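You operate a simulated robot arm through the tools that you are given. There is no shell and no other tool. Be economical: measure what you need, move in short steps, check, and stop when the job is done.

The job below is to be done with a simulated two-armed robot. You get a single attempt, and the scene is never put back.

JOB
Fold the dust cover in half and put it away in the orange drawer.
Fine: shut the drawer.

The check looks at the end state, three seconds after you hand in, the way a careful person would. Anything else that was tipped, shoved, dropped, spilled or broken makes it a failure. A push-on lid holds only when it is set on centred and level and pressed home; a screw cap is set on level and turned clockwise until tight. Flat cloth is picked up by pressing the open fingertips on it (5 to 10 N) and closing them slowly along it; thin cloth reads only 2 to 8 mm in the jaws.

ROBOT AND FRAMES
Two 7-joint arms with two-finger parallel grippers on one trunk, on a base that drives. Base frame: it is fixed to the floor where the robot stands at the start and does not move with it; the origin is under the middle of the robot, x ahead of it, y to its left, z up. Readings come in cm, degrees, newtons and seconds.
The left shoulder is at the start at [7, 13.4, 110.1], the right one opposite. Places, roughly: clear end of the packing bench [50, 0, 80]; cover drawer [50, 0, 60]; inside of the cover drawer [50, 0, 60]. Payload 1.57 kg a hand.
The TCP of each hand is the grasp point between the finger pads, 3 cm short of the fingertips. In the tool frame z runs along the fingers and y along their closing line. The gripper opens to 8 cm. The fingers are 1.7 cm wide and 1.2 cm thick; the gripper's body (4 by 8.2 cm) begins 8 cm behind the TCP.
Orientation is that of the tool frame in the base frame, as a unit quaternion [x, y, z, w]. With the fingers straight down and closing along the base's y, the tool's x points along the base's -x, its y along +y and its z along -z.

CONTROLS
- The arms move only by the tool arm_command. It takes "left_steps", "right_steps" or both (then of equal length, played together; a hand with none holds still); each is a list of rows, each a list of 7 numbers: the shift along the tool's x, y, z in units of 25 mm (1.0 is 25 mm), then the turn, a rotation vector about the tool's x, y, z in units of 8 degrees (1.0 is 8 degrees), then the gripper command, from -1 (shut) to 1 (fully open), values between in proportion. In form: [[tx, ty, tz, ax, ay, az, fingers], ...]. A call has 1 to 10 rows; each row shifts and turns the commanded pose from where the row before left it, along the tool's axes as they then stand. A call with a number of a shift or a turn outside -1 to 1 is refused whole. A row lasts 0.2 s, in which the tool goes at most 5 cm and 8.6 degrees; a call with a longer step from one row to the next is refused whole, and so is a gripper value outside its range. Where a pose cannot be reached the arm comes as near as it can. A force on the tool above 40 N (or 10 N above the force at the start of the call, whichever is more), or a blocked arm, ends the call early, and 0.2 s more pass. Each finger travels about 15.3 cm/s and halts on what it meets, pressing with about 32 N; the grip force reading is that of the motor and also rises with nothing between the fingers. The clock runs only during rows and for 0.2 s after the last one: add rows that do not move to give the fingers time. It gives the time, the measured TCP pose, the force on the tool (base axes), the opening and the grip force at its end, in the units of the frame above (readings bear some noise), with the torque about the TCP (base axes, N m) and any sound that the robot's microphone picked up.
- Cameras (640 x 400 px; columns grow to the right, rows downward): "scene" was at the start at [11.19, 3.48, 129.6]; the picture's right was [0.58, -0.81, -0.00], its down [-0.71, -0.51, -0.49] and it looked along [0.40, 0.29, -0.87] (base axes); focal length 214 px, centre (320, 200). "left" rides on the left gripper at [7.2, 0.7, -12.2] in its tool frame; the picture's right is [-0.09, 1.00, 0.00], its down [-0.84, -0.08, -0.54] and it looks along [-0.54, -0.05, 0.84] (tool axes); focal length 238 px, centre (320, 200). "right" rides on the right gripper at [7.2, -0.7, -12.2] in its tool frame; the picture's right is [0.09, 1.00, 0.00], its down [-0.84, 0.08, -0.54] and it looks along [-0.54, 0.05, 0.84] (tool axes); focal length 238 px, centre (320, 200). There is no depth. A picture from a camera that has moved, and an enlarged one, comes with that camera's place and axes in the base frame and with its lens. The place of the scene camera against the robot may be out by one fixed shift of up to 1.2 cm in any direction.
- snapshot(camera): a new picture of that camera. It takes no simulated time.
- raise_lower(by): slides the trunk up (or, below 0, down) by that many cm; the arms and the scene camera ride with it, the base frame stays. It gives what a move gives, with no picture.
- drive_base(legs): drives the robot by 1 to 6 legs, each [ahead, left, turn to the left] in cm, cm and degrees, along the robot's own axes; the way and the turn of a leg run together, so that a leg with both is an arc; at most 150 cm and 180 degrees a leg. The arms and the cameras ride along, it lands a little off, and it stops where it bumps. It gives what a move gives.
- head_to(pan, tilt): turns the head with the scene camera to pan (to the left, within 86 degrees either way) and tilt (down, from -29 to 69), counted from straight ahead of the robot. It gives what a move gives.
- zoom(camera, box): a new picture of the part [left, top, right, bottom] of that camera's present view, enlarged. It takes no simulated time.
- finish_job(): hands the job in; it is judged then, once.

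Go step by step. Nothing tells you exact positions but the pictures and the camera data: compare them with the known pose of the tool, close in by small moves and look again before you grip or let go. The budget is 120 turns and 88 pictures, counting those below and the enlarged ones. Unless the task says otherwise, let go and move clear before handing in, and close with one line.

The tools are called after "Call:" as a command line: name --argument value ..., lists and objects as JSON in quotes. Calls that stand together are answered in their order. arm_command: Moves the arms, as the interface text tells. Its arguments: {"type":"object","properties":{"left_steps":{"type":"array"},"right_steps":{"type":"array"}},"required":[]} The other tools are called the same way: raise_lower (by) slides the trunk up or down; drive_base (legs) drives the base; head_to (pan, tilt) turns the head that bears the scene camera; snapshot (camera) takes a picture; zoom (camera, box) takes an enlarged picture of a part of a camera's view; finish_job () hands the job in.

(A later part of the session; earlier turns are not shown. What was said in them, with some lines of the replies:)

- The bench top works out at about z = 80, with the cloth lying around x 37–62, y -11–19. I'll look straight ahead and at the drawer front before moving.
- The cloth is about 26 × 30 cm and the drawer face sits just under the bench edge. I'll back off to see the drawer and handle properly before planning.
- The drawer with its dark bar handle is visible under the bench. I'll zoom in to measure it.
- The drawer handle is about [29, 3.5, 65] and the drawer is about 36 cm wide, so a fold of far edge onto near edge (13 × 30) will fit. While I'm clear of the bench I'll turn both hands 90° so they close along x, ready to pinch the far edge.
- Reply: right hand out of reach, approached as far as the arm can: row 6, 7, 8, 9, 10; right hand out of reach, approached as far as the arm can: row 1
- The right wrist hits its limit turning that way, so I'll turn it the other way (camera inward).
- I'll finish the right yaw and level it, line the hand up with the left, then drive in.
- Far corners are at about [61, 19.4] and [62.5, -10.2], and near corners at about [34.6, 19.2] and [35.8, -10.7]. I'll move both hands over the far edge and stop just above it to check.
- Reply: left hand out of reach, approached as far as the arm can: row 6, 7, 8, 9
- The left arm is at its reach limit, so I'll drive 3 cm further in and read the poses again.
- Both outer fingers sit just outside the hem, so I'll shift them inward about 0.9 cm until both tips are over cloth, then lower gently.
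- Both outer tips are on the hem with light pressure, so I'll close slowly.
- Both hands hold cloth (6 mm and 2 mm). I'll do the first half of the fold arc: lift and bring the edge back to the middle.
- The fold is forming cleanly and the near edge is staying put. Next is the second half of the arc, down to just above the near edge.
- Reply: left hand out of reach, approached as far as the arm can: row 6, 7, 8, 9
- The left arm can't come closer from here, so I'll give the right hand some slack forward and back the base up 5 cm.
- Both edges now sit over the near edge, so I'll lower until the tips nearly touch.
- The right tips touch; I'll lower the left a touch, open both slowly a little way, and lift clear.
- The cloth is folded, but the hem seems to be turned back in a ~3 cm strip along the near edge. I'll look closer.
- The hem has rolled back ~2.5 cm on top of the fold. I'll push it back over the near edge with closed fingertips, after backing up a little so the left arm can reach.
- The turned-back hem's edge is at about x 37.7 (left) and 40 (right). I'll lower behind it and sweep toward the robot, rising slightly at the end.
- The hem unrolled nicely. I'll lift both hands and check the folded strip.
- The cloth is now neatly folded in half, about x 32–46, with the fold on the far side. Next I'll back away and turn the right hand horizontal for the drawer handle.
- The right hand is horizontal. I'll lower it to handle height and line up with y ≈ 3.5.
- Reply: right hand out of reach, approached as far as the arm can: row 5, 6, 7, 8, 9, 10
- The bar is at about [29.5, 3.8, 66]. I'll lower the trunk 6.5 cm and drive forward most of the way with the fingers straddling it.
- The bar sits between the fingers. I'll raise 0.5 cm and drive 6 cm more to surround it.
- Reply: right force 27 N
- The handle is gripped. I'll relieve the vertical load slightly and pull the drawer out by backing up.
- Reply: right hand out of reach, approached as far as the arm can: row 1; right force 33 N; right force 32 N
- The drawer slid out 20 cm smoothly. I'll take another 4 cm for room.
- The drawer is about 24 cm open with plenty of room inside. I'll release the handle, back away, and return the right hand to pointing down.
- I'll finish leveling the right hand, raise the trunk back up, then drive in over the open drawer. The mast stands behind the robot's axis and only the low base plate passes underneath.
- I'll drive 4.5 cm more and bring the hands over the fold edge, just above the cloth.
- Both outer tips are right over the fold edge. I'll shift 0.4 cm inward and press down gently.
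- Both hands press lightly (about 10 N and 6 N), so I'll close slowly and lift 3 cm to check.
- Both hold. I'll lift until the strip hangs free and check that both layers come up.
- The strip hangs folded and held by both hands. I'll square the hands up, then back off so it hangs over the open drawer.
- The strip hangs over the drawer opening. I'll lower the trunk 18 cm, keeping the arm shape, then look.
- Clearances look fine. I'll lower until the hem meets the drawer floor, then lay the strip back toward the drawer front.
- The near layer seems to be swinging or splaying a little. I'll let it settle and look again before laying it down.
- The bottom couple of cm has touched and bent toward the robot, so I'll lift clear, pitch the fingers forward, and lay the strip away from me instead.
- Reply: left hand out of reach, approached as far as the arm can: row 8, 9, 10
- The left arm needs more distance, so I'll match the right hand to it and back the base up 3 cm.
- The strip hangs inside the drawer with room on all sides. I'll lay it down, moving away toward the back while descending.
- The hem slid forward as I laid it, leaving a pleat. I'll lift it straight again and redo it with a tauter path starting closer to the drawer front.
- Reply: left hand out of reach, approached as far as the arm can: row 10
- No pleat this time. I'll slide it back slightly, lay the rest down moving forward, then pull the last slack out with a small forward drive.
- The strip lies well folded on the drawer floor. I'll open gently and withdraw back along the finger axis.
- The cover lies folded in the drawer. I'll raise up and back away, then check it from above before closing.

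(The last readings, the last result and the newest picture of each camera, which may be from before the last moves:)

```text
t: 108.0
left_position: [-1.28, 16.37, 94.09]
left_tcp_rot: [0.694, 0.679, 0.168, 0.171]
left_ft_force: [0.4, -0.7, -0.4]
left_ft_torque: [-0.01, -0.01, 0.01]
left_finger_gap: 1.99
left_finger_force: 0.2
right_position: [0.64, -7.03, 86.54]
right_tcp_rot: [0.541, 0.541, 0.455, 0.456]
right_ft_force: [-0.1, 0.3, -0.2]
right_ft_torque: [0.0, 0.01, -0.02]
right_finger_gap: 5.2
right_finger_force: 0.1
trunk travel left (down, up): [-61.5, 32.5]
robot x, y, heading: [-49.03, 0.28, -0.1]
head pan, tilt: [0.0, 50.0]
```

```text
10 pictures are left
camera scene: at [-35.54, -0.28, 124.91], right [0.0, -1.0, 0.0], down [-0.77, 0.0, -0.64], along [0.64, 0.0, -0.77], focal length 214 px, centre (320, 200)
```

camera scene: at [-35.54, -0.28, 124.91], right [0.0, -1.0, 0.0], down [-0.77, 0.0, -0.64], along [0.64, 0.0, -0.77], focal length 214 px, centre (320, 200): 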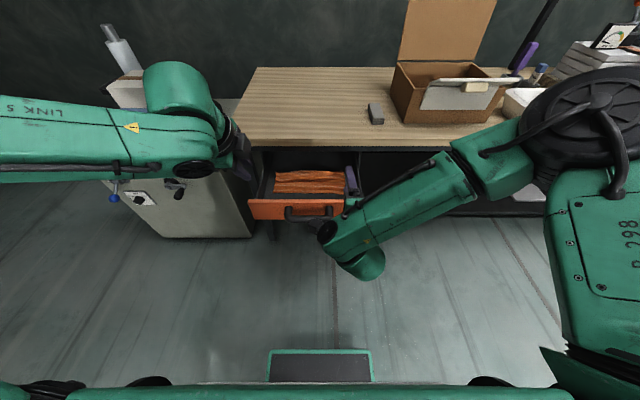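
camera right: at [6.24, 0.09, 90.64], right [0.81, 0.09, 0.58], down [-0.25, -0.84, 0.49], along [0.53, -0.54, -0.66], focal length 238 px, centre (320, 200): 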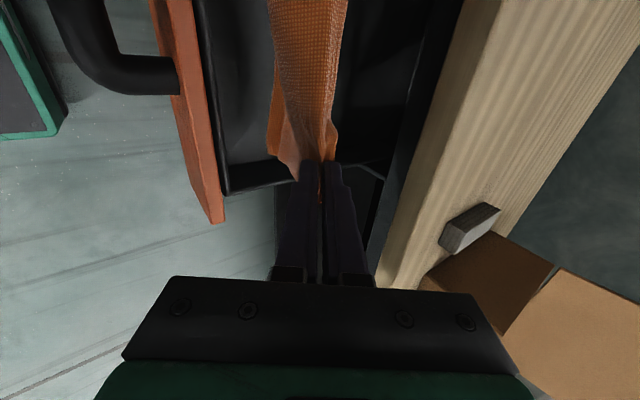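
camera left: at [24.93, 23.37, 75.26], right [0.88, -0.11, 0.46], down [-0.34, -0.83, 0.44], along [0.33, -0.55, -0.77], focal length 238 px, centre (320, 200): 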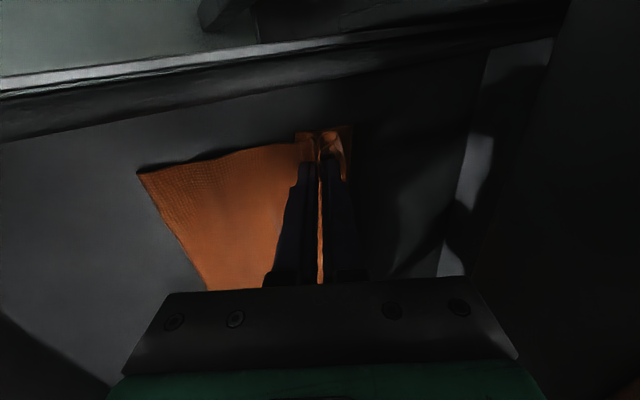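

Call:
zoom --camera "scene" --box '[230, 140, 380, 234]'

Call:
arm_command --right_steps '[[0.46, -0.8, 0, 0, 0, 0, 0.3], [0.46, -0.8, 0, 0, 0, 0, 0.3], [0.46, -0.8, 0, 0, 0, 0, 0.3], [0.46, -0.8, 0, 0, 0, 0, 0.3], [0.46, -0.8, 0, 0, 0, 0, 0.3], [0.46, -0.8, 0, 0, 0, 0, 0.3], [0.46, -0.8, 0, 0, 0, 0, 0.3], [0.46, -0.8, 0, 0, 0, 0, 0.3], [0.46, -0.8, 0, 0, 0, 0, 0.3], [0.46, -0.8, 0, 0, 0, 0, 0.3]]'

```text
4.26 times, centred on (305, 187) of scene
camera zoom: at [-35.54, -0.28, 124.91], right [0.0, -1.0, 0.0], down [-0.77, 0.0, -0.64], along [0.64, 0.0, -0.77], focal length 913 px, centre (384, 255)
```

zoom: 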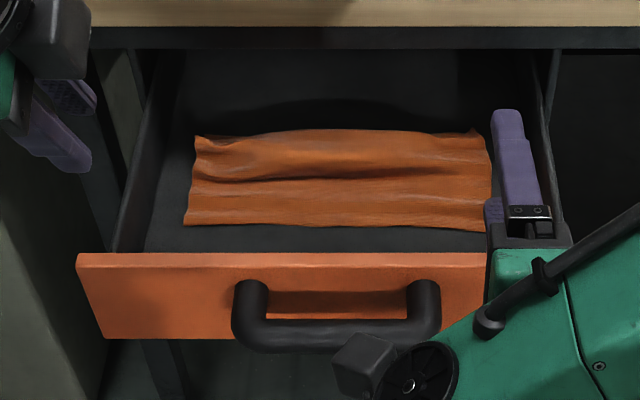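

```text
t: 110.2
left_position: [-1.25, 16.39, 94.07]
left_tcp_rot: [0.693, 0.68, 0.168, 0.171]
left_ft_force: [-0.3, -0.6, -0.1]
left_ft_torque: [0.02, 0.03, -0.01]
left_finger_gap: 2.02
left_finger_force: 0.1
right_position: [-2.76, 4.62, 66.85]
right_tcp_rot: [0.541, 0.541, 0.455, 0.456]
right_ft_force: [-0.2, 0.4, 0.2]
right_ft_torque: [-0.03, 0.0, 0.01]
right_finger_gap: 5.21
right_finger_force: 0.1
trunk travel left (down, up): [-61.5, 32.5]
robot x, y, heading: [-49.25, -0.17, 0.1]
head pan, tilt: [0.0, 50.0]
```

The cover looks properly folded and flat, so I'll take the handle again to push the drawer shut.

Call:
arm_command --right_steps '[[0, -0.34, 0, 0, 0, 0, 0.3], [0, 0, 0, 0, 0, 0, 0.3]]'

Call:
drive_base --legs '[[7.8, 0, 0]]'

Call:
snapshot --camera "right"

```text
t: 110.8
left_position: [-1.32, 16.38, 93.99]
left_tcp_rot: [0.693, 0.68, 0.168, 0.171]
left_ft_force: [0.1, 0.5, -0.2]
left_ft_torque: [-0.01, 0.01, -0.01]
left_finger_gap: 2.02
left_finger_force: 0.1
right_position: [-2.92, 4.65, 66.3]
right_tcp_rot: [0.543, 0.541, 0.453, 0.456]
right_ft_force: [1.0, -0.5, 1.0]
right_ft_torque: [0.0, -0.03, -0.01]
right_finger_gap: 5.18
right_finger_force: 0.0
right hand out of reach, approached as far as the arm can: row 1
trunk travel left (down, up): [-61.5, 32.5]
robot x, y, heading: [-48.99, 0.29, -0.1]
head pan, tilt: [0.0, 50.0]
```

```text
t: 111.8
left_position: [6.5, 16.34, 94.08]
left_tcp_rot: [0.693, 0.68, 0.168, 0.171]
left_ft_force: [0.0, -0.1, 0.8]
left_ft_torque: [0.03, 0.04, 0.01]
left_finger_gap: 2.01
left_finger_force: 0.0
right_position: [4.91, 4.49, 66.2]
right_tcp_rot: [0.544, 0.541, 0.451, 0.455]
right_ft_force: [0.3, -0.2, 0.1]
right_ft_torque: [0.01, -0.03, -0.04]
right_finger_gap: 5.24
right_finger_force: 0.0
trunk travel left (down, up): [-61.5, 32.5]
robot x, y, heading: [-41.47, 0.2, 0.2]
head pan, tilt: [0.0, 50.0]
```

```text
8 pictures are left
camera right: at [-7.08, 11.87, 67.74], right [0.18, 0.09, 0.98], down [-0.52, -0.83, 0.17], along [0.83, -0.54, -0.1], focal length 238 px, centre (320, 200)
```

right: 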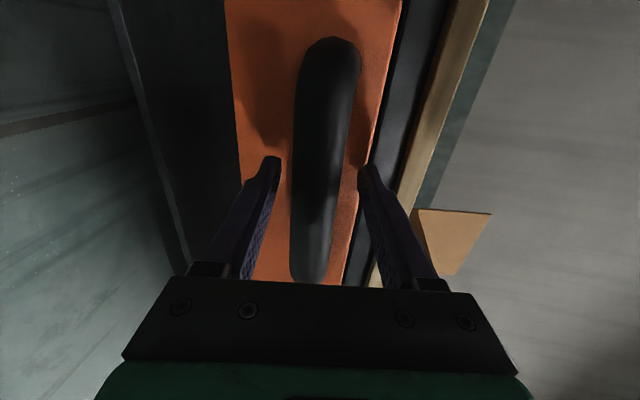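

Call:
arm_command --right_steps '[[0, 0, 0, 0, 0, 0, -0.2], [0, 0, 0, 0, 0, 0, -0.6], [0, 0, 0, 0, 0, 0, -1], [0, 0, 0, 0, 0, 0, -1]]'

Call:
drive_base --legs '[[22.5, 0, 0]]'

```text
t: 112.8
left_position: [6.59, 16.31, 93.94]
left_tcp_rot: [0.694, 0.68, 0.167, 0.17]
left_ft_force: [1.1, 0.7, 0.7]
left_ft_torque: [0.01, 0.03, -0.03]
left_finger_gap: 1.99
left_finger_force: 0.1
right_position: [4.72, 4.57, 65.98]
right_tcp_rot: [0.545, 0.543, 0.451, 0.453]
right_ft_force: [-6.8, -2.5, -23.6]
right_ft_torque: [-0.04, 0.23, -0.09]
right_finger_gap: 2.76
right_finger_force: 38.1
trunk travel left (down, up): [-61.5, 32.5]
robot x, y, heading: [-41.11, 0.06, 0.0]
head pan, tilt: [0.0, 50.0]
```

```text
t: 113.6
left_position: [7.46, 16.45, 94.14]
left_tcp_rot: [0.694, 0.68, 0.167, 0.171]
left_ft_force: [-0.5, 0.0, 0.2]
left_ft_torque: [-0.02, -0.01, -0.02]
left_finger_gap: 2.0
left_finger_force: 0.0
right_position: [5.69, 4.68, 66.05]
right_tcp_rot: [0.545, 0.545, 0.449, 0.452]
right_ft_force: [-1.8, 0.3, 2.1]
right_ft_torque: [-0.02, 0.23, -0.24]
right_finger_gap: 2.76
right_finger_force: 38.5
trunk travel left (down, up): [-61.5, 32.5]
robot x, y, heading: [-40.01, 0.16, -0.0]
head pan, tilt: [0.0, 50.0]
stopped in leg 1: the force on the tool passed its limit (the readings are from after the stop); the commanded pose is now the measured one
```

The drive stopped on the force limit, probably from the vertical preload, which has now relaxed. I'll push again in a shorter leg.

Call:
drive_base --legs '[[6, 0, 0]]'

```text
t: 114.6
left_position: [13.54, 16.43, 94.17]
left_tcp_rot: [0.693, 0.68, 0.167, 0.171]
left_ft_force: [0.3, 0.9, 0.5]
left_ft_torque: [0.02, -0.01, 0.01]
left_finger_gap: 2.0
left_finger_force: 0.1
right_position: [11.61, 4.54, 65.89]
right_tcp_rot: [0.546, 0.544, 0.449, 0.452]
right_ft_force: [1.0, 0.5, 5.7]
right_ft_torque: [-0.08, -0.33, 0.08]
right_finger_gap: 2.76
right_finger_force: 38.9
trunk travel left (down, up): [-61.5, 32.5]
robot x, y, heading: [-34.13, 0.16, -0.2]
head pan, tilt: [0.0, 50.0]
```

Call:
drive_base --legs '[[10, 0, 0], [6, 0, 0]]'

Call:
zoom --camera "scene" --box '[200, 120, 440, 270]'

```text
t: 116.3
left_position: [29.3, 16.42, 94.09]
left_tcp_rot: [0.693, 0.68, 0.168, 0.17]
left_ft_force: [0.2, -0.8, 0.2]
left_ft_torque: [-0.02, 0.0, 0.03]
left_finger_gap: 2.04
left_finger_force: 0.1
right_position: [27.4, 4.62, 65.93]
right_tcp_rot: [0.545, 0.545, 0.449, 0.452]
right_ft_force: [-2.5, -0.9, 2.6]
right_ft_torque: [-0.22, -0.33, -0.57]
right_finger_gap: 2.77
right_finger_force: 37.9
trunk travel left (down, up): [-61.5, 32.5]
robot x, y, heading: [-18.19, 0.36, 0.2]
head pan, tilt: [0.0, 50.0]
```

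```text
2.67 times, centred on (320, 195) of scene
camera zoom: at [-4.85, -0.3, 124.92], right [0.0, -1.0, 0.0], down [-0.77, 0.0, -0.64], along [0.64, 0.0, -0.77], focal length 572 px, centre (320, 213)
```

zoom: 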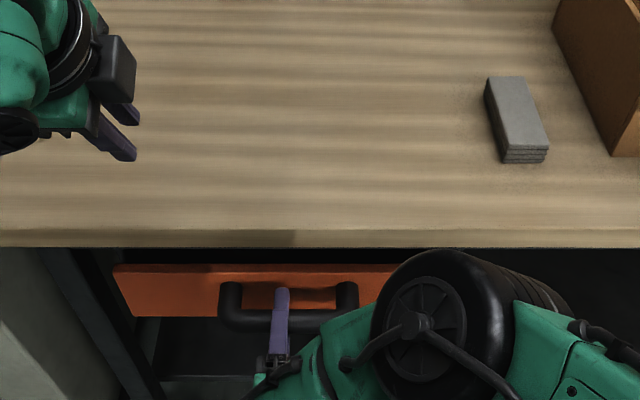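

About 1.3 cm is left, so I'll push until it meets the stop.

Call:
drive_base --legs '[[2.2, 0, 0]]'

```text
t: 117.1
left_position: [31.31, 16.51, 94.09]
left_tcp_rot: [0.693, 0.679, 0.169, 0.172]
left_ft_force: [-0.4, -0.8, -0.4]
left_ft_torque: [-0.03, 0.01, -0.01]
left_finger_gap: 2.02
left_finger_force: 0.0
right_position: [29.4, 4.63, 65.85]
right_tcp_rot: [0.545, 0.546, 0.449, 0.451]
right_ft_force: [-25.2, 0.4, -13.0]
right_ft_torque: [0.08, -0.11, 0.36]
right_finger_gap: 2.77
right_finger_force: 38.6
trunk travel left (down, up): [-61.5, 32.5]
robot x, y, heading: [-16.1, 0.05, 0.4]
head pan, tilt: [0.0, 50.0]
```

It's against the stop (25 N reaction). I'll release the handle and back straight off.

Call:
arm_command --right_steps '[[0, 0, 0, 0, 0, 0, -0.5], [0, 0, 0, 0, 0, 0, 0], [0, 0, 0, 0, 0, 0, 0.4], [0, 0, 0, 0, 0, 0, 0.4]]'

Call:
snapshot --camera "right"

Call:
drive_base --legs '[[-25, 0, 0]]'

Call:
zoom --camera "scene" --box '[160, 60, 480, 260]'

```text
t: 118.1
left_position: [31.52, 16.47, 94.15]
left_tcp_rot: [0.693, 0.68, 0.168, 0.171]
left_ft_force: [0.3, 0.2, 0.0]
left_ft_torque: [-0.01, -0.02, -0.02]
left_finger_gap: 1.99
left_finger_force: 0.0
right_position: [29.54, 4.66, 65.88]
right_tcp_rot: [0.545, 0.547, 0.448, 0.45]
right_ft_force: [-0.7, 0.3, 0.4]
right_ft_torque: [-0.01, 0.02, -0.03]
right_finger_gap: 5.62
right_finger_force: 0.1
trunk travel left (down, up): [-61.5, 32.5]
robot x, y, heading: [-16.15, -0.11, 0.1]
head pan, tilt: [0.0, 50.0]
```

```text
6 pictures are left
camera right: at [17.54, 11.92, 67.47], right [0.19, 0.1, 0.98], down [-0.52, -0.84, 0.18], along [0.83, -0.54, -0.11], focal length 238 px, centre (320, 200)
```

right: 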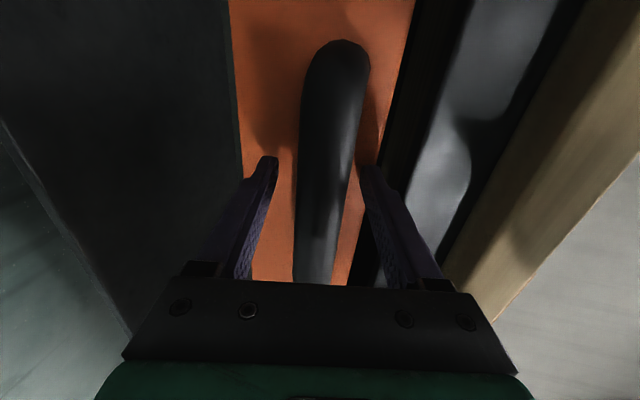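

```text
t: 119.9
left_position: [6.89, 16.24, 94.06]
left_tcp_rot: [0.695, 0.678, 0.167, 0.171]
left_ft_force: [0.2, -0.5, -0.3]
left_ft_torque: [0.02, 0.0, 0.04]
left_finger_gap: 2.0
left_finger_force: 0.1
right_position: [4.85, 4.5, 65.81]
right_tcp_rot: [0.547, 0.546, 0.447, 0.45]
right_ft_force: [0.1, 0.0, 0.7]
right_ft_torque: [-0.02, -0.03, -0.02]
right_finger_gap: 5.59
right_finger_force: 0.1
trunk travel left (down, up): [-61.5, 32.5]
robot x, y, heading: [-40.84, 0.01, -0.3]
head pan, tilt: [0.0, 50.0]
```

```text
2.00 times, centred on (320, 160) of scene
camera zoom: at [-27.38, -0.25, 124.92], right [0.0, -1.0, 0.0], down [-0.77, 0.0, -0.64], along [0.64, 0.0, -0.77], focal length 429 px, centre (320, 280)
```

zoom: 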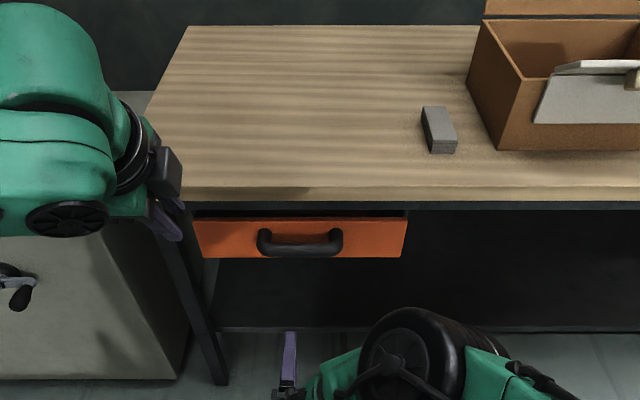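

The drawer is shut as it was at the start, the bench is clear, nothing else has moved, and both hands are clear, so I'm handing in.

Call:
finish_job

```text
The job is handed in.
```

The dust cover is folded in half and lying in the orange drawer, with some slight creasing along the fold; the drawer is shut and nothing else on the bench was moved.
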